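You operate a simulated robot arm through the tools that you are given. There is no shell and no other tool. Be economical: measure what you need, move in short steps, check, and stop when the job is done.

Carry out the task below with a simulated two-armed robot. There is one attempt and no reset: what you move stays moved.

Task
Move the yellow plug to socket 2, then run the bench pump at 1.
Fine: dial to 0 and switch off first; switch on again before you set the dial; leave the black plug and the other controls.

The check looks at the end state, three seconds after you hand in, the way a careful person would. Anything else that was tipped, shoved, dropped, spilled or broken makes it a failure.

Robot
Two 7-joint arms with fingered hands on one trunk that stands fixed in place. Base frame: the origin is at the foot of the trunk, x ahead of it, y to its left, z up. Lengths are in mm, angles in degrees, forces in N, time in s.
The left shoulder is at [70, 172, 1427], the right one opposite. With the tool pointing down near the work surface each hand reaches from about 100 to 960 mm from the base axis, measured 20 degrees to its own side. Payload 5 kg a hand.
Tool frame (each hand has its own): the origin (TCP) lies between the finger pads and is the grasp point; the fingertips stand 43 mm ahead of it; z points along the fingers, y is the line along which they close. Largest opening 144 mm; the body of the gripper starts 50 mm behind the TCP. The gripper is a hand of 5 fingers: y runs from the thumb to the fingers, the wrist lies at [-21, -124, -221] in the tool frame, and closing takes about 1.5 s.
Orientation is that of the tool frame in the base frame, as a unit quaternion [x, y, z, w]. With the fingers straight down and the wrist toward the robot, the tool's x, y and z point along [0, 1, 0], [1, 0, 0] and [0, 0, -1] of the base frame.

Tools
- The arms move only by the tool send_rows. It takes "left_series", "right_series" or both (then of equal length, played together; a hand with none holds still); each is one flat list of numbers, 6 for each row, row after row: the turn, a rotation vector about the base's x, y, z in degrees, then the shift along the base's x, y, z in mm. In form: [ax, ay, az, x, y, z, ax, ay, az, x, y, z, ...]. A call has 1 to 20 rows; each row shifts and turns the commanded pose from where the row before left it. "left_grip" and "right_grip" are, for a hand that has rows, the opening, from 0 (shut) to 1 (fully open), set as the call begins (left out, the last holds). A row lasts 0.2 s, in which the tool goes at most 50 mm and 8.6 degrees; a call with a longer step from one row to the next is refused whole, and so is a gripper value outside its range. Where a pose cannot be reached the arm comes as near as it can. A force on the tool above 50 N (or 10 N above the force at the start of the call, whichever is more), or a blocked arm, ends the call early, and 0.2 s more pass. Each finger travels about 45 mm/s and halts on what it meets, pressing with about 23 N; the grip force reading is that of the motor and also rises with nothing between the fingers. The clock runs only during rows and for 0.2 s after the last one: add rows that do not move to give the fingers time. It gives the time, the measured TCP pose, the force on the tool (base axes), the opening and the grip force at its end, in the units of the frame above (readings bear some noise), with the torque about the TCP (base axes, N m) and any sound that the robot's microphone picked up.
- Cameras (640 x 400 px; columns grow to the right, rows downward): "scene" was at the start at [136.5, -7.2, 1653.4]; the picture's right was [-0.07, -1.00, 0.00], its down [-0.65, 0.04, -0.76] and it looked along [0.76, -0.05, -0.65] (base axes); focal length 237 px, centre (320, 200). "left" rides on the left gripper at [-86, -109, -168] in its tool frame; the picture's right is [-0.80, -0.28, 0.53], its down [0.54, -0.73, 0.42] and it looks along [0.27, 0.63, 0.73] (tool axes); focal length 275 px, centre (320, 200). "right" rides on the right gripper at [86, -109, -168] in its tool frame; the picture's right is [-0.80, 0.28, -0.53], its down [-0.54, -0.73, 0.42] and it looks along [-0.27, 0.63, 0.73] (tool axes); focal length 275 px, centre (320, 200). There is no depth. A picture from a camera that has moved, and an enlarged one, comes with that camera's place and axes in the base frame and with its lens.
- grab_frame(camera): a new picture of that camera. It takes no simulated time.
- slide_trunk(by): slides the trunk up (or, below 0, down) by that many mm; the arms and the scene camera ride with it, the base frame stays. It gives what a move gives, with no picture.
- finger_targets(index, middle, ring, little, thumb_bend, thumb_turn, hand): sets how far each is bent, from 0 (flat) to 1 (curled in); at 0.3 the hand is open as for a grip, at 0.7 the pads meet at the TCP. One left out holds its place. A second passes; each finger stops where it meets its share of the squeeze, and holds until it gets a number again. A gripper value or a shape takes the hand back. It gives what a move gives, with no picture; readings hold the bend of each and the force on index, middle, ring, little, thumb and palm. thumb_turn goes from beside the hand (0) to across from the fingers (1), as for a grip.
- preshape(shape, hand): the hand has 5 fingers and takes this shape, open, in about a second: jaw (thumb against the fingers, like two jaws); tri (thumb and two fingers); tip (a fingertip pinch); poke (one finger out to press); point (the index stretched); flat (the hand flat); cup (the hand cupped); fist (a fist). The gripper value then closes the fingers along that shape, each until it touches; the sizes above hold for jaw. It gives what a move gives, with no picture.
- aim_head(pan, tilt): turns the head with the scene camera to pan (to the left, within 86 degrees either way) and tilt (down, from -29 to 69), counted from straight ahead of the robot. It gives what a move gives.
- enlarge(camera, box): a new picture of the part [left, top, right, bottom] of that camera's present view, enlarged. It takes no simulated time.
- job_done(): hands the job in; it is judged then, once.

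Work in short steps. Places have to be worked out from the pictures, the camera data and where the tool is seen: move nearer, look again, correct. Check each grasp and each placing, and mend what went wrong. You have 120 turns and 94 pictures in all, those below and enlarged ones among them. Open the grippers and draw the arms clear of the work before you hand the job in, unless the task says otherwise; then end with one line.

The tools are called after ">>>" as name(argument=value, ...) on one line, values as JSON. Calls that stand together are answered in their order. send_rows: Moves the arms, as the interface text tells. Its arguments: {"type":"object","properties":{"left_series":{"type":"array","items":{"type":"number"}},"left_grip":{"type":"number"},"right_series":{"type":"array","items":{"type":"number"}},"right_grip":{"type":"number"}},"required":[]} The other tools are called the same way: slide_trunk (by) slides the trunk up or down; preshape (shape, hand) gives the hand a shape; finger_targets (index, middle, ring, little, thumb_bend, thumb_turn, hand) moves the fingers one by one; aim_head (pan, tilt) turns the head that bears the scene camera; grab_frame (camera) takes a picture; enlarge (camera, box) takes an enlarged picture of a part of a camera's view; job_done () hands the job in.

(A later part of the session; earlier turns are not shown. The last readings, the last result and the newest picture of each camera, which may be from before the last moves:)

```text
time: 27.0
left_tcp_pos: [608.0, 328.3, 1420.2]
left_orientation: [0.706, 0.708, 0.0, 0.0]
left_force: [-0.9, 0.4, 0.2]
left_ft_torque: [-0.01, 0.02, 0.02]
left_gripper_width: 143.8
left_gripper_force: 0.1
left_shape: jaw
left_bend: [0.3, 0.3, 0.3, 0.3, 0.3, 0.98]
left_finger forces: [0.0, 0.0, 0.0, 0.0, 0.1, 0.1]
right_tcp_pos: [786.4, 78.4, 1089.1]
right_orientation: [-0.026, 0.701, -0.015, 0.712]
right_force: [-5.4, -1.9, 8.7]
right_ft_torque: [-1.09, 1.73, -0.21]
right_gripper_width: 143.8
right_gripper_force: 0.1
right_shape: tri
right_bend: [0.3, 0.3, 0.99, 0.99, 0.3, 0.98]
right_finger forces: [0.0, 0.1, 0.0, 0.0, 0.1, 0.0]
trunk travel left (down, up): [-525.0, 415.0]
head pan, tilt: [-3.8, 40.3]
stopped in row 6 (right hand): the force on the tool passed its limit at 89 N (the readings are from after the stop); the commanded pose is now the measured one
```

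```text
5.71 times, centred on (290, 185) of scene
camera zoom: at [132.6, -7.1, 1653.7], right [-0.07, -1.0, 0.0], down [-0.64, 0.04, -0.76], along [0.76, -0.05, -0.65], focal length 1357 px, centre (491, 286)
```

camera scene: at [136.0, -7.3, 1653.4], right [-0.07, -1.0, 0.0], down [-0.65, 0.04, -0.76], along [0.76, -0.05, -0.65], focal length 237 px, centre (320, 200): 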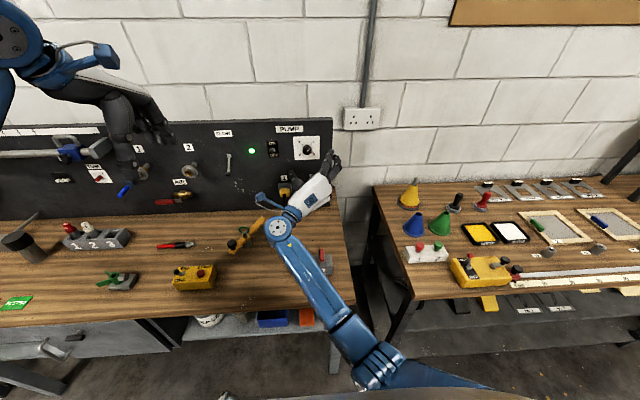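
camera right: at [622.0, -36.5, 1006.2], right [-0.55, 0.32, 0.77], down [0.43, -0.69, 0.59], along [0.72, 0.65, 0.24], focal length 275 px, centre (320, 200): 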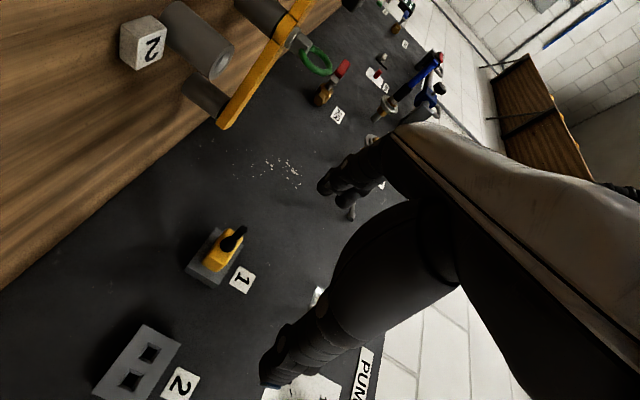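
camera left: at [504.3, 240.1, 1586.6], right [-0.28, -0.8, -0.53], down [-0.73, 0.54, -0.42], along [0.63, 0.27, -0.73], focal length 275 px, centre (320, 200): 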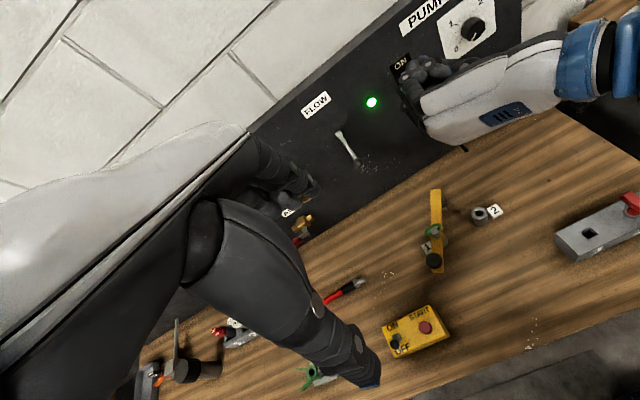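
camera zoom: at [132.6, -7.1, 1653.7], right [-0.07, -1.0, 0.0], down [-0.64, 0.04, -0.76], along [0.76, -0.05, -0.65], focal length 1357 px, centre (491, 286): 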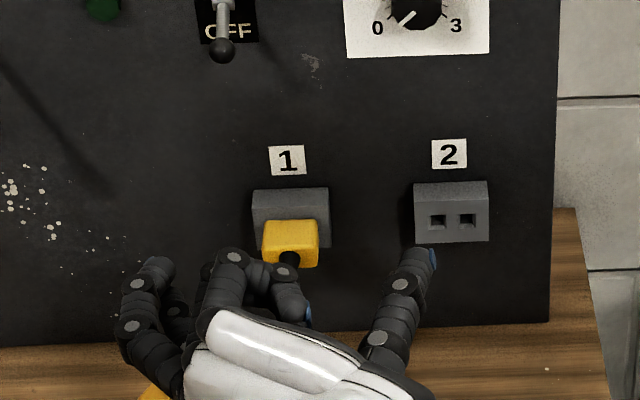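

Something was hit at 89 N. I'll look at the whole scene to find what touches the arm before moving.

>>> grab_frame(camera="scene")

>>> enlarge(camera="left", box=[360, 100, 640, 400])

```text
58 pictures are left
camera scene: at [132.6, -7.1, 1653.7], right [-0.07, -1.0, 0.0], down [-0.64, 0.04, -0.76], along [0.76, -0.05, -0.65], focal length 237 px, centre (320, 200)
```

scene: 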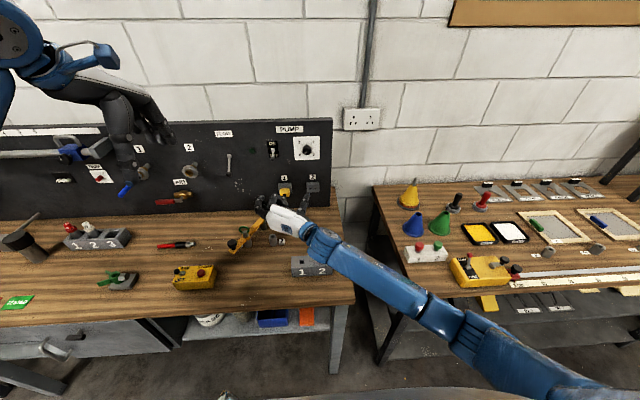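

```text
1.33 times, centred on (500, 250) of left
camera zoom: at [500.8, 240.6, 1587.5], right [-0.28, -0.8, -0.53], down [-0.73, 0.54, -0.42], along [0.63, 0.27, -0.73], focal length 367 px, centre (80, 133)
```

zoom: 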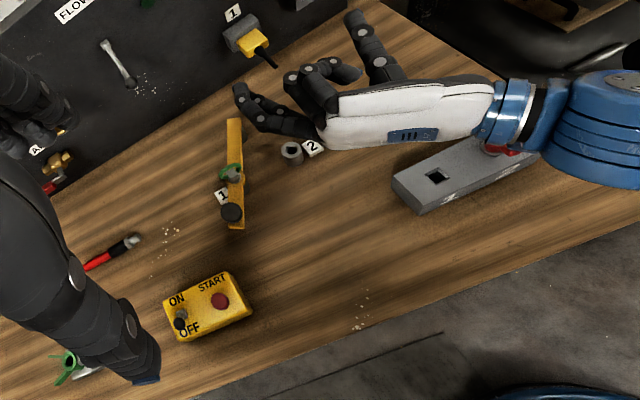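

Nothing on the table has moved. The contact was the camera mount under the hand, resting on the red block at about (643, -47, 968). I'll lift, then pitch the hand 30° down, which raises the wrist and camera for the plug approach.

>>> send_rows(right_series=[0, 0, 0, 0, 0, 20, 0, 0, 0, 0, 0, 30, 0.6, 6, -0.2, 0, 2, 4, 0.6, 6, -0.2, 0, 2, 4, 0.6, 6, -0.2, 4, 2, 4, 0.6, 6, -0.2, 4, 2, 0, 0.6, 6.5, -0.2, 4, 2, 0, 0, 0, 0, 0, 0, 0])

>>> grab_frame(camera="scene")

>>> grab_frame(camera="right")

```text
time: 28.8
left_tcp_pos: [611.8, 327.2, 1418.1]
left_orientation: [0.706, 0.708, -0.001, 0.0]
left_force: [-0.3, 0.0, -0.3]
left_ft_torque: [-0.01, 0.0, -0.02]
left_gripper_width: 143.7
left_gripper_force: 0.1
left_shape: jaw
left_bend: [0.3, 0.3, 0.3, 0.3, 0.3, 0.98]
left_finger forces: [0.1, 0.1, 0.1, 0.1, 0.0, 0.0]
right_tcp_pos: [800.0, 88.9, 1148.6]
right_orientation: [-0.005, 0.865, 0.004, 0.502]
right_force: [0.4, -0.6, 0.3]
right_ft_torque: [-0.01, -0.01, 0.0]
right_gripper_width: 144.0
right_gripper_force: 0.1
right_shape: tri
right_bend: [0.3, 0.3, 0.99, 0.99, 0.3, 0.98]
right_finger forces: [0.1, 0.0, 0.1, 0.0, 0.1, 0.0]
trunk travel left (down, up): [-525.0, 415.0]
head pan, tilt: [-3.8, 40.3]
```

```text
56 pictures are left
camera scene: at [136.0, -7.3, 1653.4], right [-0.07, -1.0, 0.0], down [-0.65, 0.04, -0.76], along [0.76, -0.05, -0.65], focal length 237 px, centre (320, 200)
```

scene: 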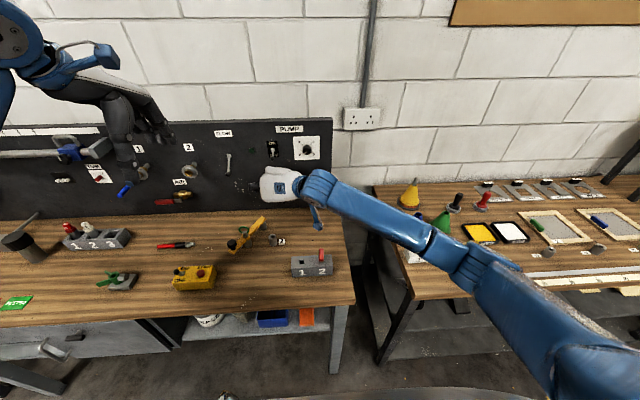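

```text
55 pictures are left
camera right: at [614.3, -21.1, 1156.5], right [-0.07, 0.28, 0.96], down [0.65, -0.72, 0.26], along [0.76, 0.64, -0.13], focal length 275 px, centre (320, 200)
```

right: 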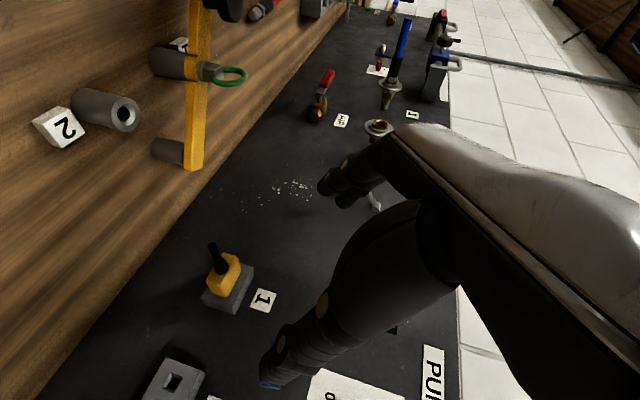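

The hand is pitched 30° down, the table objects are intact, and the plug is at about (912–950, 90, 1026). I'll move down to a near standoff along the approach line and look again.

>>> send_rows(right_series=[0, 0, 0, 8, 0, -21, 0, 0, 0, 8, 0, -21, 0, 0, 0, 9, 0, -20, 0, 0, 0, 15, 0, -9, 0, 0, 0, 15, 0, -9, 0, 0, 0, 0, 0, 0])

>>> enlarge(camera="right", box=[160, 140, 420, 400])

>>> enlarge(camera="left", box=[400, 80, 520, 180])

>>> enlarge(camera="scene", box=[240, 150, 340, 220])

```text
time: 30.2
left_tcp_pos: [611.2, 326.4, 1418.8]
left_orientation: [0.706, 0.708, 0.0, -0.001]
left_force: [-1.0, 0.0, 0.3]
left_ft_torque: [-0.02, 0.01, 0.02]
left_gripper_width: 143.7
left_gripper_force: 0.1
left_shape: jaw
left_bend: [0.3, 0.3, 0.3, 0.3, 0.3, 0.98]
left_finger forces: [0.0, 0.0, 0.0, 0.0, 0.1, 0.0]
right_tcp_pos: [856.5, 89.8, 1068.6]
right_orientation: [-0.006, 0.865, 0.004, 0.501]
right_force: [0.5, 0.8, 1.2]
right_ft_torque: [0.01, 0.0, 0.0]
right_gripper_width: 143.8
right_gripper_force: 0.0
right_shape: tri
right_bend: [0.3, 0.3, 0.99, 0.99, 0.3, 0.98]
right_finger forces: [0.0, 0.0, 0.1, 0.1, 0.1, 0.1]
trunk travel left (down, up): [-525.0, 415.0]
head pan, tilt: [-3.8, 40.3]
```

```text
1.54 times, centred on (290, 270) of right
camera zoom: at [669.4, -20.9, 1076.6], right [-0.07, 0.28, 0.96], down [0.65, -0.72, 0.26], along [0.76, 0.64, -0.13], focal length 424 px, centre (366, 92)
```

zoom: 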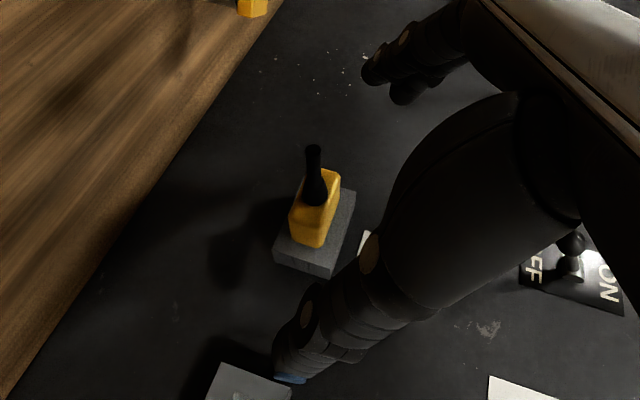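

```text
4.00 times, centred on (460, 130) of left
camera zoom: at [504.2, 240.3, 1586.4], right [-0.28, -0.8, -0.53], down [-0.73, 0.54, -0.42], along [0.62, 0.27, -0.73], focal length 1101 px, centre (-240, 480)
```

zoom: 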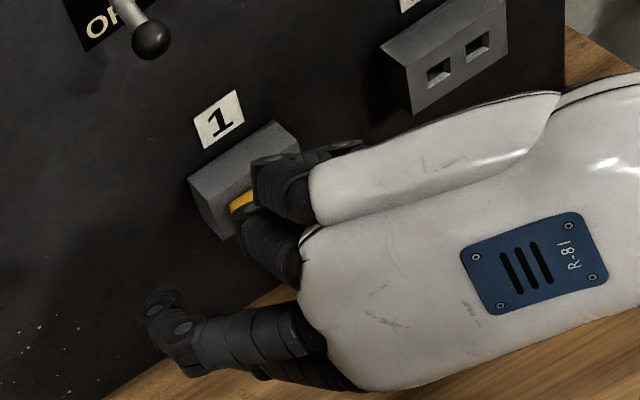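

```text
5.71 times, centred on (290, 185) of scene
camera zoom: at [136.1, -7.2, 1653.4], right [-0.07, -1.0, 0.0], down [-0.65, 0.04, -0.76], along [0.76, -0.05, -0.65], focal length 1357 px, centre (491, 286)
```

zoom: 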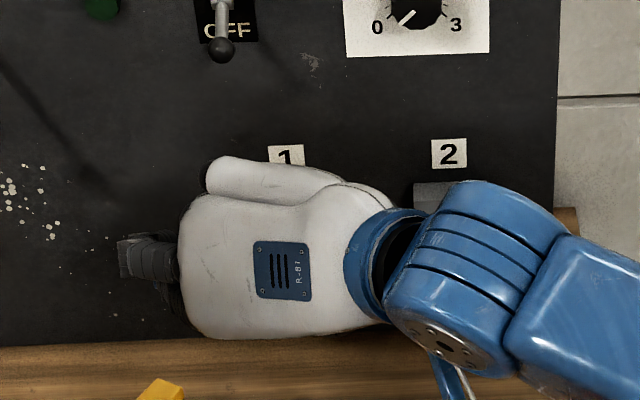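

All three views agree the plug centre is at about (930, 91, 1028). I'll slide in along the finger axis with open fingers and check.

>>> send_rows(right_series=[0, 0, 0, 12, 0.5, -7, 0, 0, 0, 12, 0.5, -7, 0, 0, 0, 12, 0, -6, 0, 0, 0, 10, 0, -6, 0, 0, 0, 0, 0, 0])

>>> enlarge(camera="right", box=[160, 140, 420, 400])

```text
time: 31.4
left_tcp_pos: [610.5, 327.3, 1418.3]
left_orientation: [0.707, 0.707, -0.001, -0.001]
left_force: [-0.3, 0.6, 0.4]
left_ft_torque: [0.03, 0.0, -0.02]
left_gripper_width: 143.6
left_gripper_force: 0.1
left_shape: jaw
left_bend: [0.3, 0.3, 0.3, 0.3, 0.3, 0.98]
left_finger forces: [0.0, 0.1, 0.1, 0.0, 0.0, 0.1]
right_tcp_pos: [902.8, 89.5, 1042.8]
right_orientation: [-0.005, 0.865, 0.004, 0.501]
right_force: [0.7, 0.8, 0.5]
right_ft_torque: [0.01, 0.0, -0.02]
right_gripper_width: 143.9
right_gripper_force: 0.0
right_shape: tri
right_bend: [0.3, 0.3, 0.99, 0.99, 0.3, 0.98]
right_finger forces: [0.1, 0.0, 0.1, 0.0, 0.1, 0.1]
trunk travel left (down, up): [-525.0, 415.0]
head pan, tilt: [-3.8, 40.3]
```

```text
1.54 times, centred on (290, 270) of right
camera zoom: at [715.4, -20.7, 1050.4], right [-0.07, 0.28, 0.96], down [0.65, -0.72, 0.26], along [0.76, 0.64, -0.13], focal length 424 px, centre (366, 92)
```

zoom: 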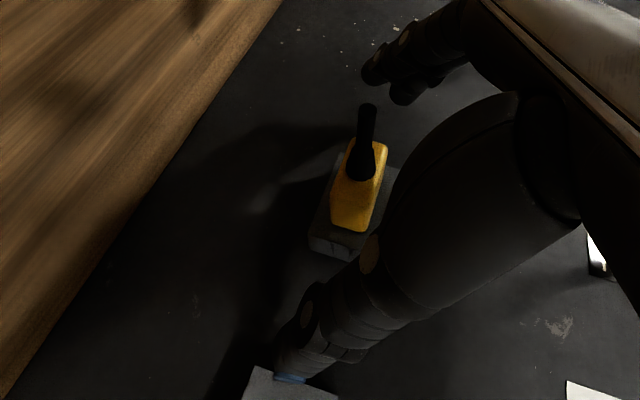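

The finger axis runs through the plug centre, so I'll close the grip.

>>> send_rows(right_series=[0, 0, 0, 0, 0, 0, 0, 0, 0, 0, 0, 0, 0, 0, 0, 0, 0, 0, 0, 0, 0, 0, 0, 0, 0, 0, 0, 0, 0, 0, 0, 0, 0, 0, 0, 0, 0, 0, 0, 0, 0, 0, 0, 0, 0, 0, 0, 0], right_grip=0.1)

>>> enlarge(camera="right", box=[200, 140, 400, 340])

```text
time: 33.2
left_tcp_pos: [611.7, 327.8, 1419.1]
left_orientation: [0.706, 0.708, -0.001, -0.001]
left_force: [-1.2, -0.2, -0.3]
left_ft_torque: [0.03, -0.03, -0.03]
left_gripper_width: 143.7
left_gripper_force: 0.1
left_shape: jaw
left_bend: [0.3, 0.3, 0.3, 0.3, 0.3, 0.98]
left_finger forces: [0.0, 0.1, 0.0, 0.0, 0.0, 0.0]
right_tcp_pos: [901.1, 89.9, 1042.0]
right_orientation: [-0.006, 0.865, 0.004, 0.501]
right_force: [-1.0, 2.0, 0.3]
right_ft_torque: [0.04, -0.02, 0.21]
right_gripper_width: 35.6
right_gripper_force: 23.0
right_shape: tri
right_bend: [0.74, 0.55, 1.0, 1.0, 0.75, 1.0]
right_finger forces: [10.8, 11.2, 0.1, 0.1, 19.8, 0.0]
trunk travel left (down, up): [-525.0, 415.0]
head pan, tilt: [-3.8, 40.3]
```

```text
2.00 times, centred on (300, 240) of right
camera zoom: at [715.2, -20.2, 1050.1], right [-0.07, 0.28, 0.96], down [0.65, -0.72, 0.26], along [0.76, 0.64, -0.13], focal length 551 px, centre (360, 120)
```

zoom: 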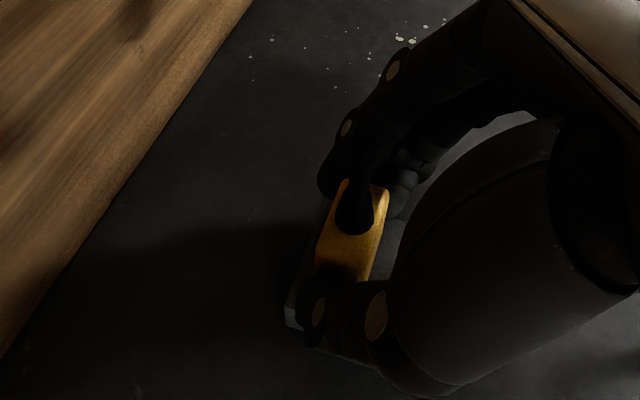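

The index is bent far more than the middle finger, so it's probably below the plug's lower edge. I'll open, raise 9 mm and grip again.

>>> send_rows(right_series=[0, 0, 0, 0, 0, 0, 0, 0, 0, 0, 0, 0, 0, 0, 0, 0, 0, 0, 0, 0, 0, 0, 0, 0, 0, 0, 0, 0, 0, 0, 0, 0, 0, 0, 0.5, 5, 0, 0, 0, 1, 0.5, 4, 0, 0, 0, 0, 0, 0], right_grip=0.7)

>>> send_rows(right_series=[0, 0, 0, 0, 0, 0, 0, 0, 0, 0, 0, 0, 0, 0, 0, 0, 0, 0, 0, 0, 0, 0, 0, 0, 0, 0, 0, 0, 0, 0, 0, 0, 0, 0, 0, 0, 0, 0, 0, 0, 0, 0], right_grip=0.1)

>>> enlarge(camera="right", box=[200, 140, 400, 340])

```text
time: 35.0
left_tcp_pos: [611.3, 328.4, 1419.0]
left_orientation: [0.706, 0.708, 0.0, -0.001]
left_force: [0.1, 0.2, -0.2]
left_ft_torque: [0.01, -0.02, 0.0]
left_gripper_width: 143.9
left_gripper_force: 0.1
left_shape: jaw
left_bend: [0.3, 0.3, 0.3, 0.3, 0.3, 0.98]
left_finger forces: [0.0, 0.0, 0.1, 0.0, 0.1, 0.0]
right_tcp_pos: [903.3, 91.4, 1051.3]
right_orientation: [-0.005, 0.865, 0.003, 0.501]
right_force: [-0.6, -0.1, 0.8]
right_ft_torque: [-0.03, -0.01, 0.02]
right_gripper_width: 100.5
right_gripper_force: 0.0
right_shape: tri
right_bend: [0.73, 0.37, 0.99, 0.99, 0.6, 0.99]
right_finger forces: [0.0, 0.1, 0.1, 0.0, 0.0, 0.1]
trunk travel left (down, up): [-525.0, 415.0]
head pan, tilt: [-3.8, 40.3]
```

```text
time: 36.6
left_tcp_pos: [611.7, 328.2, 1418.8]
left_orientation: [0.707, 0.707, 0.0, -0.001]
left_force: [-0.3, 0.0, -0.5]
left_ft_torque: [0.03, 0.02, -0.03]
left_gripper_width: 143.4
left_gripper_force: 0.0
left_shape: jaw
left_bend: [0.3, 0.3, 0.3, 0.3, 0.3, 0.98]
left_finger forces: [0.0, 0.1, 0.0, 0.1, 0.0, 0.1]
right_tcp_pos: [902.7, 91.3, 1051.8]
right_orientation: [-0.005, 0.865, 0.004, 0.501]
right_force: [-1.6, 1.4, -0.5]
right_ft_torque: [-0.01, 0.02, 0.05]
right_gripper_width: 36.3
right_gripper_force: 22.8
right_shape: tri
right_bend: [0.74, 0.55, 1.0, 1.0, 0.75, 1.0]
right_finger forces: [11.1, 11.4, 0.1, 0.0, 21.3, 0.0]
trunk travel left (down, up): [-525.0, 415.0]
head pan, tilt: [-3.8, 40.3]
```

```text
2.00 times, centred on (300, 240) of right
camera zoom: at [716.1, -19.3, 1059.4], right [-0.07, 0.28, 0.96], down [0.65, -0.72, 0.26], along [0.76, 0.64, -0.13], focal length 551 px, centre (360, 120)
```

zoom: 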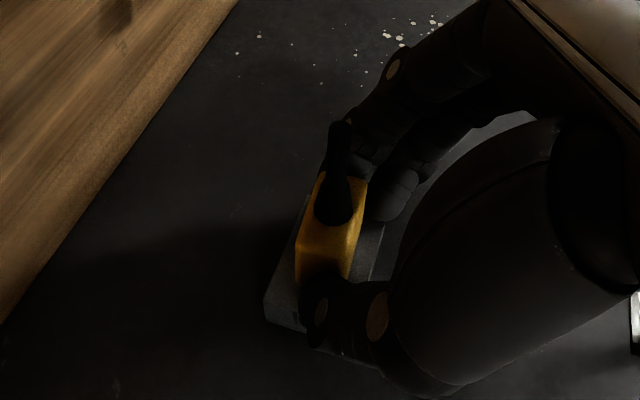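

Comparing the two grips, the index and middle fingers sat symmetrically across the plug at the first height. I'll go back down 8 mm, re-close and pull gently by 8 mm.

>>> send_rows(right_series=[0, 0, 0, 0, 0, 0, 0, 0, 0, 0, 0, 0, 0, 0, 0, 0, 0, 0, 0, 0, 0, 0, 0, 0, 0, 0, 0, 0, 0, -4, 0, 0, 0, 0, 0, -4, 0, 0, 0, 0, 0, 0], right_grip=0.7)

>>> send_rows(right_series=[0, 0, 0, 0, 0, 0, 0, 0, 0, 0, 0, 0, 0, 0, 0, 0, 0, 0, 0, 0, 0, 0, 0, 0, 0, 0, 0, 0, 0, 0, 0, 0, 0, 0, 0, 0, 0, 0, 0, 0, 0, 0, 0, 0, 0, -2, 0, 0, 0, 0, 0, -2, 0, 0, 0, 0, 0, -2, 0, 0, 0, 0, 0, -2, 0, 0], right_grip=0)

>>> enlarge(camera="right", box=[200, 140, 400, 340])

```text
time: 38.2
left_tcp_pos: [611.5, 328.0, 1418.2]
left_orientation: [0.706, 0.708, -0.001, 0.0]
left_force: [0.1, -0.6, 0.4]
left_ft_torque: [0.03, -0.02, 0.01]
left_gripper_width: 143.5
left_gripper_force: 0.1
left_shape: jaw
left_bend: [0.3, 0.3, 0.3, 0.3, 0.3, 0.98]
left_finger forces: [0.1, 0.0, 0.1, 0.0, 0.0, 0.1]
right_tcp_pos: [902.7, 90.3, 1044.1]
right_orientation: [-0.005, 0.865, 0.004, 0.501]
right_force: [-0.6, -0.1, -0.4]
right_ft_torque: [0.03, -0.05, -0.01]
right_gripper_width: 100.4
right_gripper_force: 0.1
right_shape: tri
right_bend: [0.73, 0.37, 0.99, 0.99, 0.6, 0.99]
right_finger forces: [0.0, 0.0, 0.0, 0.0, 0.0, 0.0]
trunk travel left (down, up): [-525.0, 415.0]
head pan, tilt: [-3.8, 40.3]
```

```text
time: 40.6
left_tcp_pos: [611.5, 326.6, 1418.8]
left_orientation: [0.707, 0.707, 0.0, 0.0]
left_force: [-0.7, 0.0, 0.3]
left_ft_torque: [0.04, -0.02, 0.0]
left_gripper_width: 143.7
left_gripper_force: 0.0
left_shape: jaw
left_bend: [0.3, 0.3, 0.3, 0.3, 0.3, 0.98]
left_finger forces: [0.0, 0.0, 0.0, 0.1, 0.1, 0.0]
right_tcp_pos: [893.2, 91.3, 1044.2]
right_orientation: [-0.005, 0.865, 0.005, 0.501]
right_force: [-0.6, -1.5, 0.3]
right_ft_torque: [-0.04, 0.03, -0.08]
right_gripper_width: 35.3
right_gripper_force: 23.1
right_shape: tri
right_bend: [0.74, 0.56, 1.0, 1.0, 0.74, 1.0]
right_finger forces: [10.7, 9.7, 0.0, 0.0, 21.5, 0.0]
trunk travel left (down, up): [-525.0, 415.0]
head pan, tilt: [-3.8, 40.3]
```

```text
2.00 times, centred on (300, 240) of right
camera zoom: at [706.5, -19.4, 1051.4], right [-0.07, 0.28, 0.96], down [0.65, -0.72, 0.26], along [0.76, 0.64, -0.13], focal length 551 px, centre (360, 120)
```

zoom: 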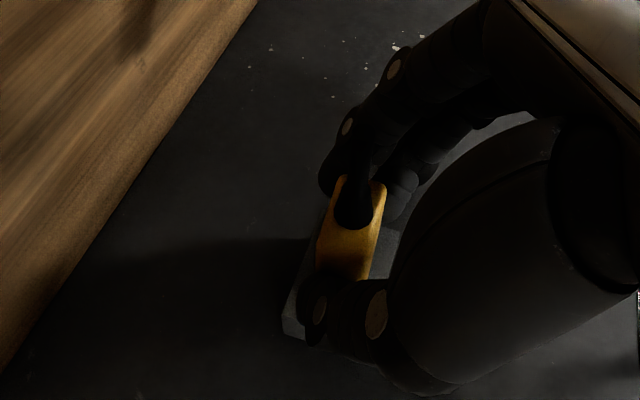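

The plug seems to be following the hand. I'll pull back another 36 mm.

>>> send_rows(right_series=[0, 0, 0, -4, 0, 0, 0, 0, 0, -4, 0, 0, 0, 0, 0, -4, 0, 0, 0, 0, 0, -6, 0, 0, 0, 0, 0, -6, 0, 0, 0, 0, 0, -6, 0, 0, 0, 0, 0, -6, 0, 0])

>>> enlarge(camera="right", box=[200, 140, 400, 340])

>>> enlarge(camera="left", box=[400, 80, 520, 180])

```text
time: 42.2
left_tcp_pos: [612.0, 326.9, 1418.4]
left_orientation: [0.706, 0.708, -0.001, 0.0]
left_force: [-0.3, -0.8, -0.3]
left_ft_torque: [-0.01, 0.0, 0.02]
left_gripper_width: 143.7
left_gripper_force: 0.0
left_shape: jaw
left_bend: [0.3, 0.3, 0.3, 0.3, 0.3, 0.98]
left_finger forces: [0.1, 0.0, 0.0, 0.1, 0.0, 0.1]
right_tcp_pos: [858.9, 90.1, 1044.6]
right_orientation: [-0.004, 0.865, 0.004, 0.502]
right_force: [-0.1, -0.4, 0.5]
right_ft_torque: [-0.04, 0.02, 0.03]
right_gripper_width: 35.3
right_gripper_force: 22.3
right_shape: tri
right_bend: [0.74, 0.56, 1.0, 1.0, 0.74, 1.0]
right_finger forces: [10.7, 10.0, 0.1, 0.0, 21.0, 0.0]
trunk travel left (down, up): [-525.0, 415.0]
head pan, tilt: [-3.8, 40.3]
```

```text
2.00 times, centred on (300, 240) of right
camera zoom: at [672.5, -19.5, 1051.5], right [-0.07, 0.28, 0.96], down [0.65, -0.72, 0.26], along [0.76, 0.64, -0.13], focal length 551 px, centre (360, 120)
```

zoom: 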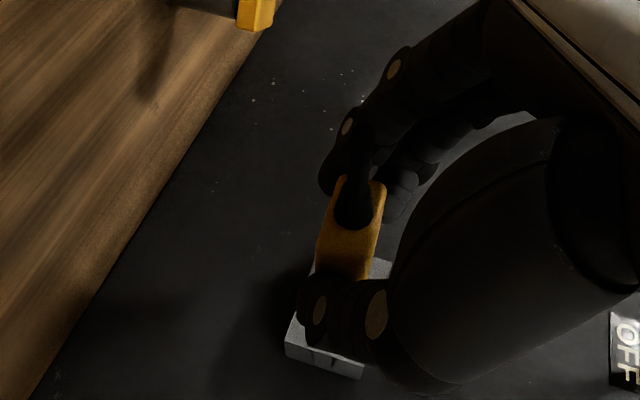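

```text
4.00 times, centred on (460, 130) of left
camera zoom: at [504.5, 240.3, 1586.4], right [-0.28, -0.8, -0.53], down [-0.73, 0.54, -0.42], along [0.62, 0.27, -0.73], focal length 1101 px, centre (-240, 480)
```

zoom: 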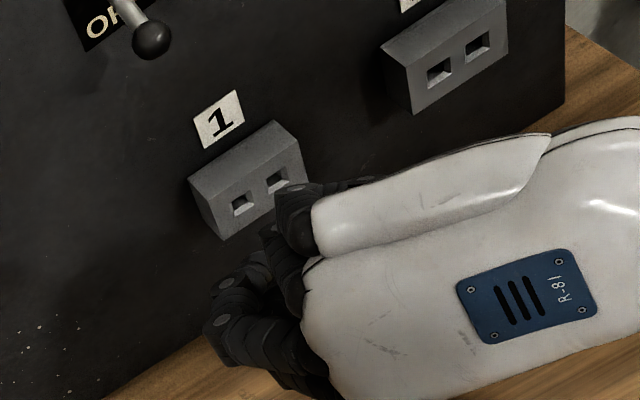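

The plug is out, with both socket 1 holes visible. I'll take a close reference view of socket 1 from the hand camera so I can match it at socket 2.

>>> enlarge(camera="right", box=[230, 210, 350, 330])

>>> send_rows(right_series=[0, 0, 0, 0, -20, 0, 0, 0, 0, 0, -20, 0, 0, 0, 0, 0, -20, 0, 0, 0, 0, 0, -20, 0, 0, 0, 0, 0, -20, 0, 0, 0, 0, 0, -21, 0, 0, 0, 0, 0, 0, 0])

>>> enlarge(camera="right", box=[230, 210, 350, 330])

```text
3.33 times, centred on (290, 270) of right
camera zoom: at [672.5, -19.5, 1051.5], right [-0.07, 0.28, 0.96], down [0.65, -0.72, 0.26], along [0.76, 0.64, -0.13], focal length 918 px, centre (420, -33)
```

zoom: 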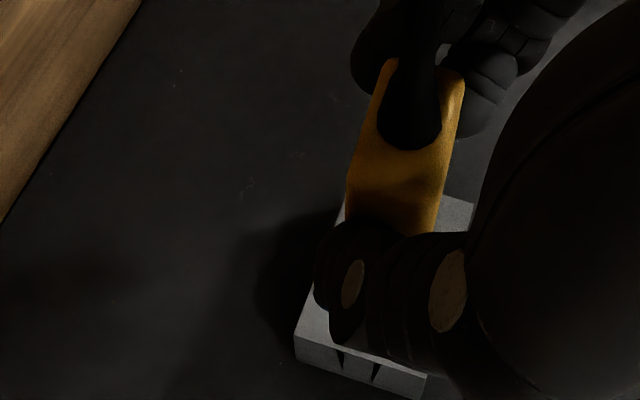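

```text
time: 43.8
left_tcp_pos: [611.8, 328.5, 1417.6]
left_orientation: [0.707, 0.708, -0.001, -0.001]
left_force: [0.4, -0.3, 0.6]
left_ft_torque: [-0.01, -0.02, 0.01]
left_gripper_width: 143.9
left_gripper_force: 0.0
left_shape: jaw
left_bend: [0.3, 0.3, 0.3, 0.3, 0.3, 0.98]
left_finger forces: [0.1, 0.0, 0.0, 0.0, 0.1, 0.0]
right_tcp_pos: [858.7, -29.8, 1043.9]
right_orientation: [-0.005, 0.865, 0.004, 0.502]
right_force: [-0.1, 0.2, 0.1]
right_ft_torque: [0.03, 0.0, 0.03]
right_gripper_width: 35.5
right_gripper_force: 22.8
right_shape: tri
right_bend: [0.74, 0.56, 1.0, 1.0, 0.74, 1.0]
right_finger forces: [10.8, 10.0, 0.0, 0.0, 21.0, 0.0]
trunk travel left (down, up): [-525.0, 415.0]
head pan, tilt: [-3.8, 40.3]
```

```text
3.33 times, centred on (290, 270) of right
camera zoom: at [672.4, -140.2, 1051.6], right [-0.07, 0.28, 0.96], down [0.65, -0.72, 0.26], along [0.76, 0.64, -0.13], focal length 918 px, centre (420, -33)
```

zoom: 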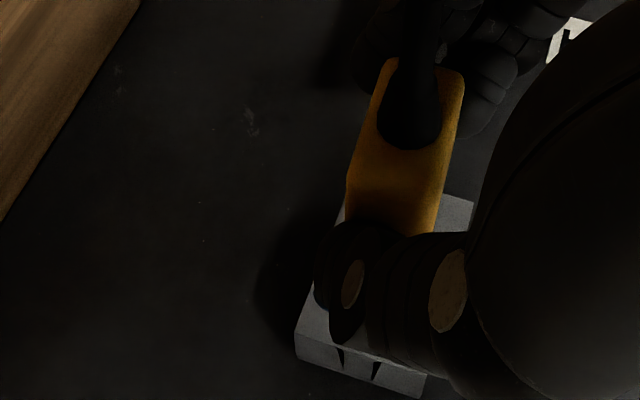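

The view matches the socket 1 reference almost pixel for pixel, so the plug is aligned. I'll push forward the 44 mm it was pulled, in small steps.

>>> send_rows(right_series=[0, 0, 0, 6, 0, 0, 0, 0, 0, 6, 0, 0, 0, 0, 0, 4, 0, 0, 0, 0, 0, 4, 0, 0, 0, 0, 0, 4, 0, 0, 0, 0, 0, 4, 0, 0, 0, 0, 0, 4, 0, 0, 0, 0, 0, 4, 0, 0, 0, 0, 0, 4, 0, 0, 0, 0, 0, 2, 0, 0, 0, 0, 0, 2, 0, 0])

>>> enlarge(camera="right", box=[200, 140, 400, 340])

>>> enlarge(camera="left", box=[440, 50, 560, 150])

```text
time: 46.2
left_tcp_pos: [609.4, 328.1, 1419.7]
left_orientation: [0.707, 0.707, 0.0, 0.0]
left_force: [-0.6, 0.5, -0.2]
left_ft_torque: [0.02, 0.01, 0.01]
left_gripper_width: 143.7
left_gripper_force: 0.2
left_shape: jaw
left_bend: [0.3, 0.3, 0.3, 0.3, 0.3, 0.98]
left_finger forces: [0.0, 0.1, 0.0, 0.0, 0.0, 0.1]
right_tcp_pos: [899.7, -29.5, 1043.2]
right_orientation: [-0.006, 0.865, 0.005, 0.501]
right_force: [-15.3, 0.0, -1.5]
right_ft_torque: [0.0, 0.17, 0.4]
right_gripper_width: 35.9
right_gripper_force: 22.7
right_shape: tri
right_bend: [0.74, 0.55, 1.0, 1.0, 0.74, 1.0]
right_finger forces: [10.6, 26.9, 0.1, 0.0, 23.6, 0.1]
trunk travel left (down, up): [-525.0, 415.0]
head pan, tilt: [-3.8, 40.3]
```

```text
2.00 times, centred on (300, 240) of right
camera zoom: at [714.0, -139.6, 1051.3], right [-0.07, 0.28, 0.96], down [0.65, -0.72, 0.26], along [0.76, 0.64, -0.13], focal length 551 px, centre (360, 120)
```

zoom: 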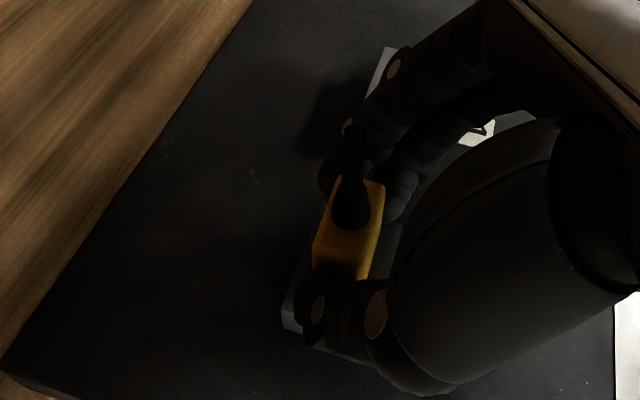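

```text
4.00 times, centred on (500, 100) of left
camera zoom: at [502.2, 240.5, 1587.0], right [-0.28, -0.8, -0.53], down [-0.73, 0.54, -0.42], along [0.63, 0.27, -0.73], focal length 1101 px, centre (-400, 600)
```

zoom: 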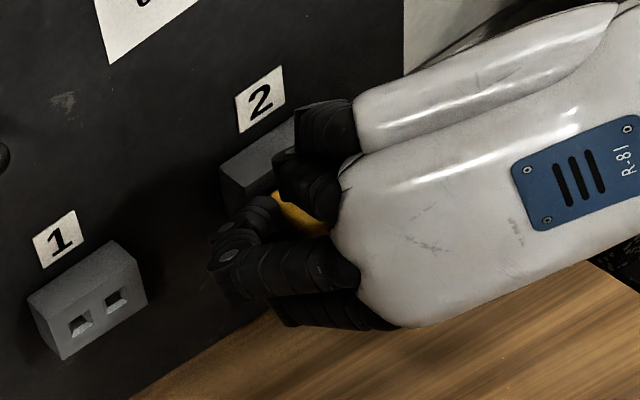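

There's 15 N of resistance at x=900, where the seated grip was at about 902. I'll push a little more to seat it fully.

>>> send_rows(right_series=[0, 0, 0, 1.5, 0, 0, 0, 0, 0, 1.5, 0, 0, 0, 0, 0, 1.5, 0, 0, 0, 0, 0, 1.5, 0, 0, 0, 0, 0, 0, 0, 0])

>>> enlarge(camera="right", box=[200, 140, 400, 340])

```text
time: 47.4
left_tcp_pos: [609.2, 326.8, 1420.1]
left_orientation: [0.708, 0.707, 0.001, 0.0]
left_force: [-0.1, -0.1, 0.7]
left_ft_torque: [0.01, 0.07, 0.0]
left_gripper_width: 143.6
left_gripper_force: 0.1
left_shape: jaw
left_bend: [0.3, 0.3, 0.3, 0.3, 0.3, 0.98]
left_finger forces: [0.0, 0.1, 0.0, 0.1, 0.0, 0.1]
right_tcp_pos: [901.9, -27.6, 1042.3]
right_orientation: [-0.006, 0.866, 0.006, 0.5]
right_force: [-33.6, -3.4, 6.5]
right_ft_torque: [-0.11, 0.06, 0.4]
right_gripper_width: 37.8
right_gripper_force: 22.9
right_shape: tri
right_bend: [0.74, 0.55, 1.0, 1.0, 0.74, 1.0]
right_finger forces: [9.1, 34.5, 0.0, 0.0, 27.3, 0.1]
trunk travel left (down, up): [-525.0, 415.0]
head pan, tilt: [-3.8, 40.3]
stopped in row 5 (right hand): the force on the tool passed its limit at 51 N (the readings are from after the stop); the commanded pose is now the measured one
```

```text
2.00 times, centred on (300, 240) of right
camera zoom: at [716.5, -138.3, 1051.1], right [-0.07, 0.28, 0.96], down [0.65, -0.71, 0.26], along [0.76, 0.64, -0.13], focal length 551 px, centre (360, 120)
```

zoom: 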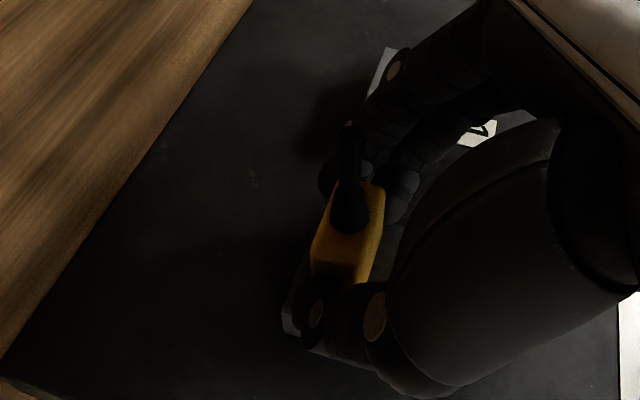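

I'll release, back off along the approach line and inspect how the plug is seated.

>>> send_rows(right_series=[0, 0, 0, -1.5, 0, 0, 0, 0, 0, 0, 0, 0, 0, 0, 0, 0, 0, 0, 0, 0, 0, 0, 0, 0, 0, 0, 0, 0, 0, 0, 0, 0, 0, 0, 0, 0, 0, 0, 0, 0, 0, 0, 0, 0, 0, 0, 0, 0, 0, 0, 0, 0, 0, 0, 0, 0, 0, -17, 0, 10, 0, 0, 0, -17, 0, 10, 0, 0, 0, -17, 0, 10, 0, 0, 0, -17, 0, 10, 0, 0, 0, -17, -20, 20, 0, 0, 0, -17, -20, 20, 0, 0, 0, 0, -20, 20], right_grip=1)

>>> enlarge(camera="left", box=[440, 50, 560, 150])

>>> grab_frame(camera="right")

>>> enlarge(camera="scene", box=[250, 150, 350, 220])

```text
time: 50.8
left_tcp_pos: [611.0, 327.5, 1419.3]
left_orientation: [0.706, 0.708, -0.001, -0.001]
left_force: [-0.3, -0.4, -0.1]
left_ft_torque: [-0.02, -0.02, 0.04]
left_gripper_width: 143.8
left_gripper_force: 0.0
left_shape: jaw
left_bend: [0.3, 0.3, 0.3, 0.3, 0.3, 0.98]
left_finger forces: [0.0, 0.0, 0.1, 0.0, 0.1, 0.0]
right_tcp_pos: [803.6, -87.8, 1142.8]
right_orientation: [-0.006, 0.867, 0.004, 0.499]
right_force: [-0.4, 0.2, 1.0]
right_ft_torque: [0.03, -0.02, -0.03]
right_gripper_width: 144.0
right_gripper_force: 0.1
right_shape: tri
right_bend: [0.3, 0.3, 0.99, 0.99, 0.3, 0.98]
right_finger forces: [0.0, 0.1, 0.0, 0.0, 0.0, 0.0]
trunk travel left (down, up): [-525.0, 415.0]
head pan, tilt: [-3.8, 40.3]
```

```text
4.00 times, centred on (500, 100) of left
camera zoom: at [504.2, 240.3, 1586.4], right [-0.28, -0.8, -0.53], down [-0.73, 0.54, -0.42], along [0.62, 0.27, -0.73], focal length 1101 px, centre (-400, 600)
```

zoom: 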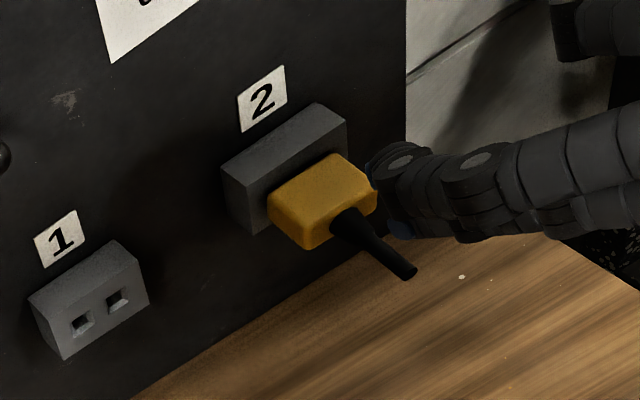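

```text
39 pictures are left
camera right: at [617.4, -198.9, 1150.5], right [-0.07, 0.28, 0.96], down [0.65, -0.72, 0.26], along [0.76, 0.64, -0.13], focal length 275 px, centre (320, 200)
```

right: 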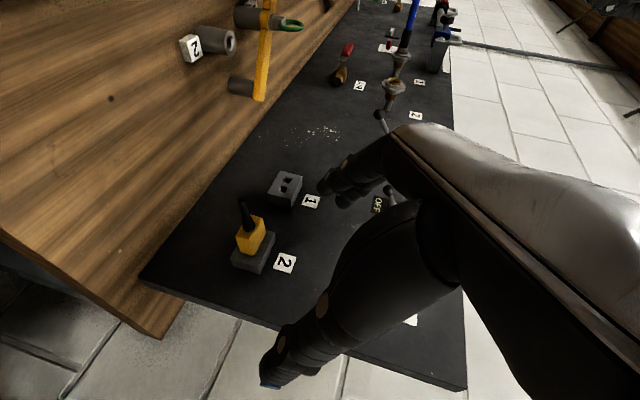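

```text
5.71 times, centred on (300, 185) of scene
camera zoom: at [136.2, -7.4, 1653.3], right [-0.07, -1.0, 0.0], down [-0.65, 0.04, -0.76], along [0.76, -0.05, -0.65], focal length 1357 px, centre (434, 286)
```

zoom: 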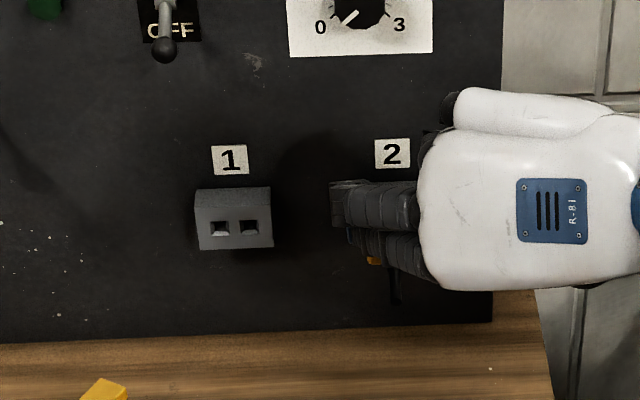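

The plug is in socket 2, but I need to confirm how deep. I'll move the hand further out and compare close-ups.

>>> send_rows(right_series=[0, 0, 0, -25, -25, 10, 0, 0, 0, -25, -25, 10, 0, 0, 0, -25, -25, 10, 0, 0, 0, 0, -25, 0])

>>> enlarge(camera="left", box=[455, 70, 535, 130])

>>> enlarge(camera="scene", box=[270, 160, 340, 210])

>>> enlarge(camera="right", box=[150, 100, 310, 260])

```text
time: 51.8
left_tcp_pos: [611.6, 326.1, 1419.0]
left_orientation: [0.706, 0.708, -0.001, -0.001]
left_force: [-0.3, 1.0, 0.0]
left_ft_torque: [0.05, -0.03, 0.01]
left_gripper_width: 143.6
left_gripper_force: 0.1
left_shape: jaw
left_bend: [0.3, 0.3, 0.3, 0.3, 0.3, 0.98]
left_finger forces: [0.0, 0.1, 0.0, 0.0, 0.0, 0.0]
right_tcp_pos: [727.2, -188.3, 1170.5]
right_orientation: [-0.006, 0.866, 0.005, 0.5]
right_force: [-0.1, -0.6, -0.1]
right_ft_torque: [0.0, -0.06, -0.02]
right_gripper_width: 143.7
right_gripper_force: 0.0
right_shape: tri
right_bend: [0.3, 0.3, 0.99, 0.99, 0.3, 0.98]
right_finger forces: [0.1, 0.1, 0.0, 0.0, 0.0, 0.0]
trunk travel left (down, up): [-525.0, 415.0]
head pan, tilt: [-3.8, 40.3]
```

```text
6.67 times, centred on (495, 100) of left
camera zoom: at [504.1, 239.4, 1586.6], right [-0.28, -0.8, -0.53], down [-0.73, 0.54, -0.42], along [0.62, 0.27, -0.73], focal length 1835 px, centre (-847, 867)
```

zoom: 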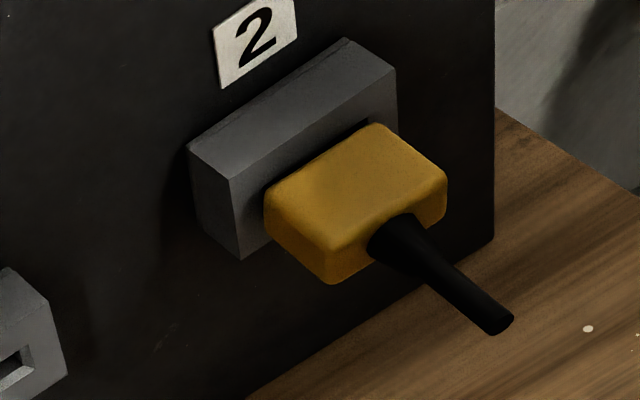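

```text
8.00 times, centred on (305, 185) of scene
camera zoom: at [136.0, -8.3, 1653.4], right [-0.07, -1.0, 0.0], down [-0.65, 0.04, -0.76], along [0.76, -0.05, -0.65], focal length 1899 px, centre (440, 320)
```

zoom: 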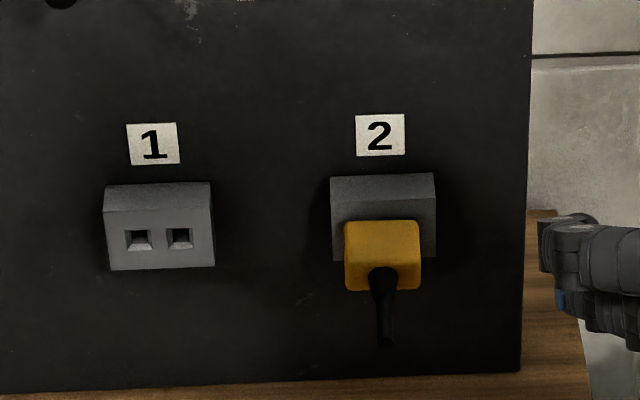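

```text
2.50 times, centred on (230, 180) of right
camera zoom: at [540.8, -299.9, 1178.8], right [-0.07, 0.28, 0.96], down [0.65, -0.72, 0.26], along [0.76, 0.64, -0.13], focal length 688 px, centre (545, 250)
```

zoom: 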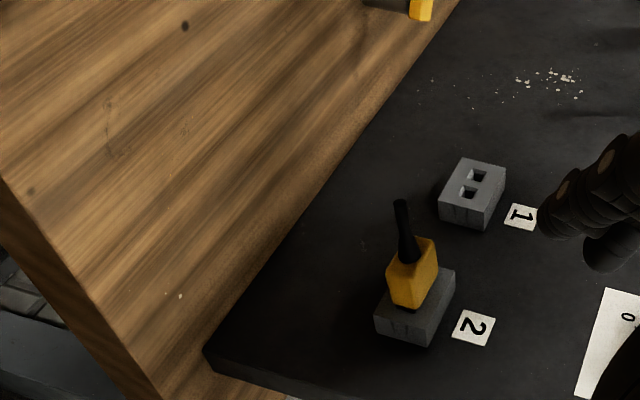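

A small gap remains: the plug is about 5 mm short of flush, because it slipped in the grip under load. I'll narrow the open hand so the finger and thumb tips straddle the cable, then press on the plug's face.

>>> send_rows(right_series=[0, 0, 0, 15, 20, -5, 0, 0, 0, 15, 20, -5, 0, 0, 0, 15, 30, -10, 0, 0, 0, 15, 30, -15, 0, 0, 0, 10, 30, -20, 0, 0, 0, 0, 30, -20, 0, 0, 0, 0, 0, 0, 0, 0, 0, 0, 0, 0], right_grip=0.16)

>>> grab_frame(camera="right")

>>> enlarge(camera="left", box=[440, 60, 600, 200])

```text
time: 53.6
left_tcp_pos: [612.7, 327.6, 1417.8]
left_orientation: [0.706, 0.708, 0.0, -0.001]
left_force: [-0.1, 0.9, 0.1]
left_ft_torque: [0.0, 0.0, -0.04]
left_gripper_width: 143.9
left_gripper_force: 0.0
left_shape: jaw
left_bend: [0.3, 0.3, 0.3, 0.3, 0.3, 0.98]
left_finger forces: [0.0, 0.1, 0.0, 0.0, 0.0, 0.0]
right_tcp_pos: [797.9, -28.8, 1097.4]
right_orientation: [-0.006, 0.867, 0.003, 0.499]
right_force: [0.2, -0.8, -0.7]
right_ft_torque: [0.05, 0.01, -0.03]
right_gripper_width: 23.4
right_gripper_force: 0.2
right_shape: tri
right_bend: [0.73, 0.61, 0.99, 0.99, 0.74, 1.0]
right_finger forces: [0.0, 0.0, 0.0, 0.0, 0.0, 0.0]
trunk travel left (down, up): [-525.0, 415.0]
head pan, tilt: [-3.8, 40.3]
```

```text
34 pictures are left
camera right: at [612.2, -139.2, 1104.6], right [-0.07, 0.28, 0.96], down [0.65, -0.72, 0.26], along [0.76, 0.64, -0.13], focal length 275 px, centre (320, 200)
```

right: 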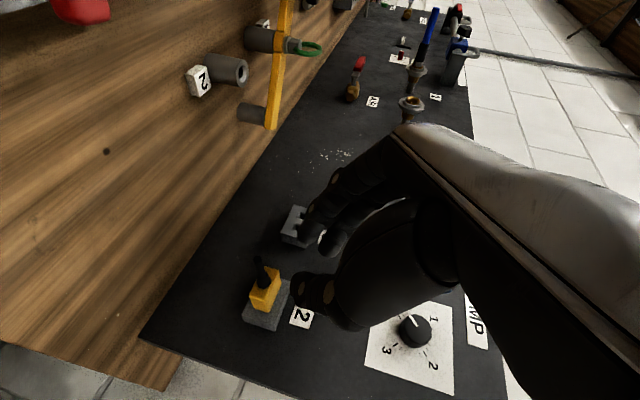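

```text
2.86 times, centred on (520, 130) of left
camera zoom: at [504.5, 240.1, 1586.3], right [-0.28, -0.8, -0.53], down [-0.73, 0.54, -0.42], along [0.62, 0.27, -0.73], focal length 786 px, centre (-251, 400)
```

zoom: 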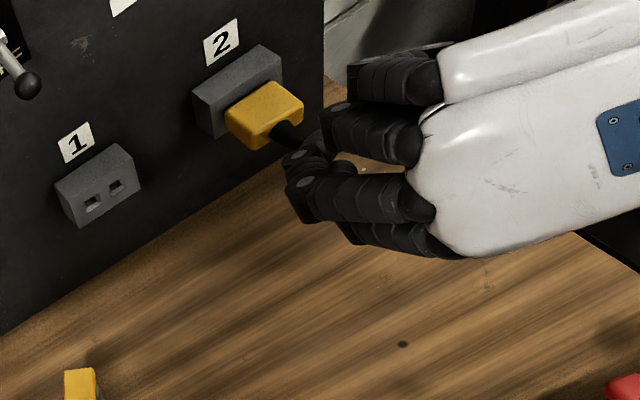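

The finger and thumb tips aren't level, so pushing that way would be lopsided. Last time the tips probably bottomed out on the socket block, so I'll re-grip about 8 mm further back, which leaves room to push the plug home.

>>> send_rows(right_series=[0, 0, 0, 0, 0, 0, 0, 0, 0, 0, 0, 0, 0, 0, 0, 0, 0, 0, 0, 0, 0, 0, 0, 0, 0, 0, 0, 0, 0, 0, 0, 0, 0, 0, 0, 0, 0, 0, 0, 15, 0, -9, 0, 0, 0, 15, 0, -9, 0, 0, 0, 15, 0, -9, 0, 0, 0, 15, 0, -9, 0, 0, 0, 15, 0, -9, 0, 0, 0, 15, -1, -8, 0, 0, 0, 0, 0, 0], right_grip=1)

>>> send_rows(right_series=[0, 0, 0, 0, 0, 0, 0, 0, 0, 0, 0, 0, 0, 0, 0, 0, 0, 0, 0, 0, 0, 0, 0, 0, 0, 0, 0, 0, 0, 0, 0, 0, 0, 0, 0, 0, 0, 0, 0, 0, 0, 0, 0, 0, 0, 0, 0, 0, 0, 0, 0, 0, 0, 0], right_grip=0)

>>> enlarge(camera="right", box=[200, 140, 400, 340])

```text
time: 56.4
left_tcp_pos: [612.7, 326.7, 1419.7]
left_orientation: [0.707, 0.707, -0.001, 0.0]
left_force: [0.0, -0.3, -0.5]
left_ft_torque: [0.0, 0.0, -0.01]
left_gripper_width: 144.0
left_gripper_force: 0.1
left_shape: jaw
left_bend: [0.3, 0.3, 0.3, 0.3, 0.3, 0.98]
left_finger forces: [0.0, 0.0, 0.0, 0.0, 0.0, 0.1]
right_tcp_pos: [887.7, -30.0, 1041.6]
right_orientation: [-0.006, 0.866, 0.003, 0.499]
right_force: [-1.4, 0.3, 0.3]
right_ft_torque: [0.04, -0.01, -0.02]
right_gripper_width: 143.4
right_gripper_force: 0.1
right_shape: tri
right_bend: [0.3, 0.3, 0.99, 0.99, 0.3, 0.98]
right_finger forces: [0.1, 0.0, 0.0, 0.1, 0.0, 0.0]
trunk travel left (down, up): [-525.0, 415.0]
head pan, tilt: [-3.8, 40.3]
```

```text
time: 58.4
left_tcp_pos: [611.8, 327.1, 1419.1]
left_orientation: [0.706, 0.708, 0.0, -0.001]
left_force: [0.2, 0.5, -0.4]
left_ft_torque: [-0.01, 0.04, 0.0]
left_gripper_width: 143.5
left_gripper_force: 0.1
left_shape: jaw
left_bend: [0.3, 0.3, 0.3, 0.3, 0.3, 0.98]
left_finger forces: [0.0, 0.0, 0.1, 0.0, 0.0, 0.1]
right_tcp_pos: [888.6, -28.9, 1042.2]
right_orientation: [-0.006, 0.867, 0.004, 0.499]
right_force: [0.0, 0.3, -0.1]
right_ft_torque: [-0.05, 0.06, -0.02]
right_gripper_width: 34.9
right_gripper_force: 23.6
right_shape: tri
right_bend: [0.74, 0.56, 1.0, 1.0, 0.74, 1.0]
right_finger forces: [10.2, 10.2, 0.0, 0.0, 20.4, 0.0]
trunk travel left (down, up): [-525.0, 415.0]
head pan, tilt: [-3.8, 40.3]
```

```text
2.00 times, centred on (300, 240) of right
camera zoom: at [702.1, -139.8, 1051.1], right [-0.07, 0.28, 0.96], down [0.65, -0.72, 0.26], along [0.76, 0.64, -0.14], focal length 551 px, centre (360, 120)
```

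zoom: 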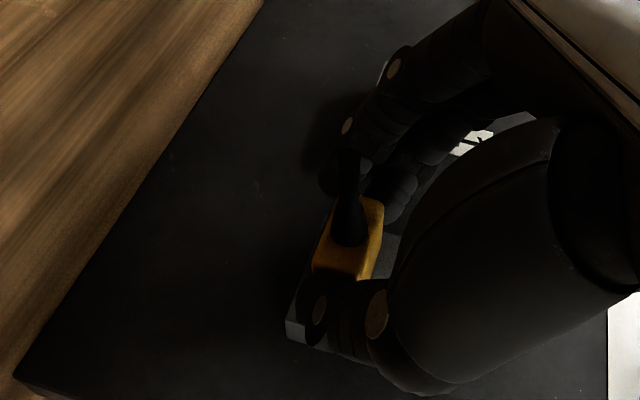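

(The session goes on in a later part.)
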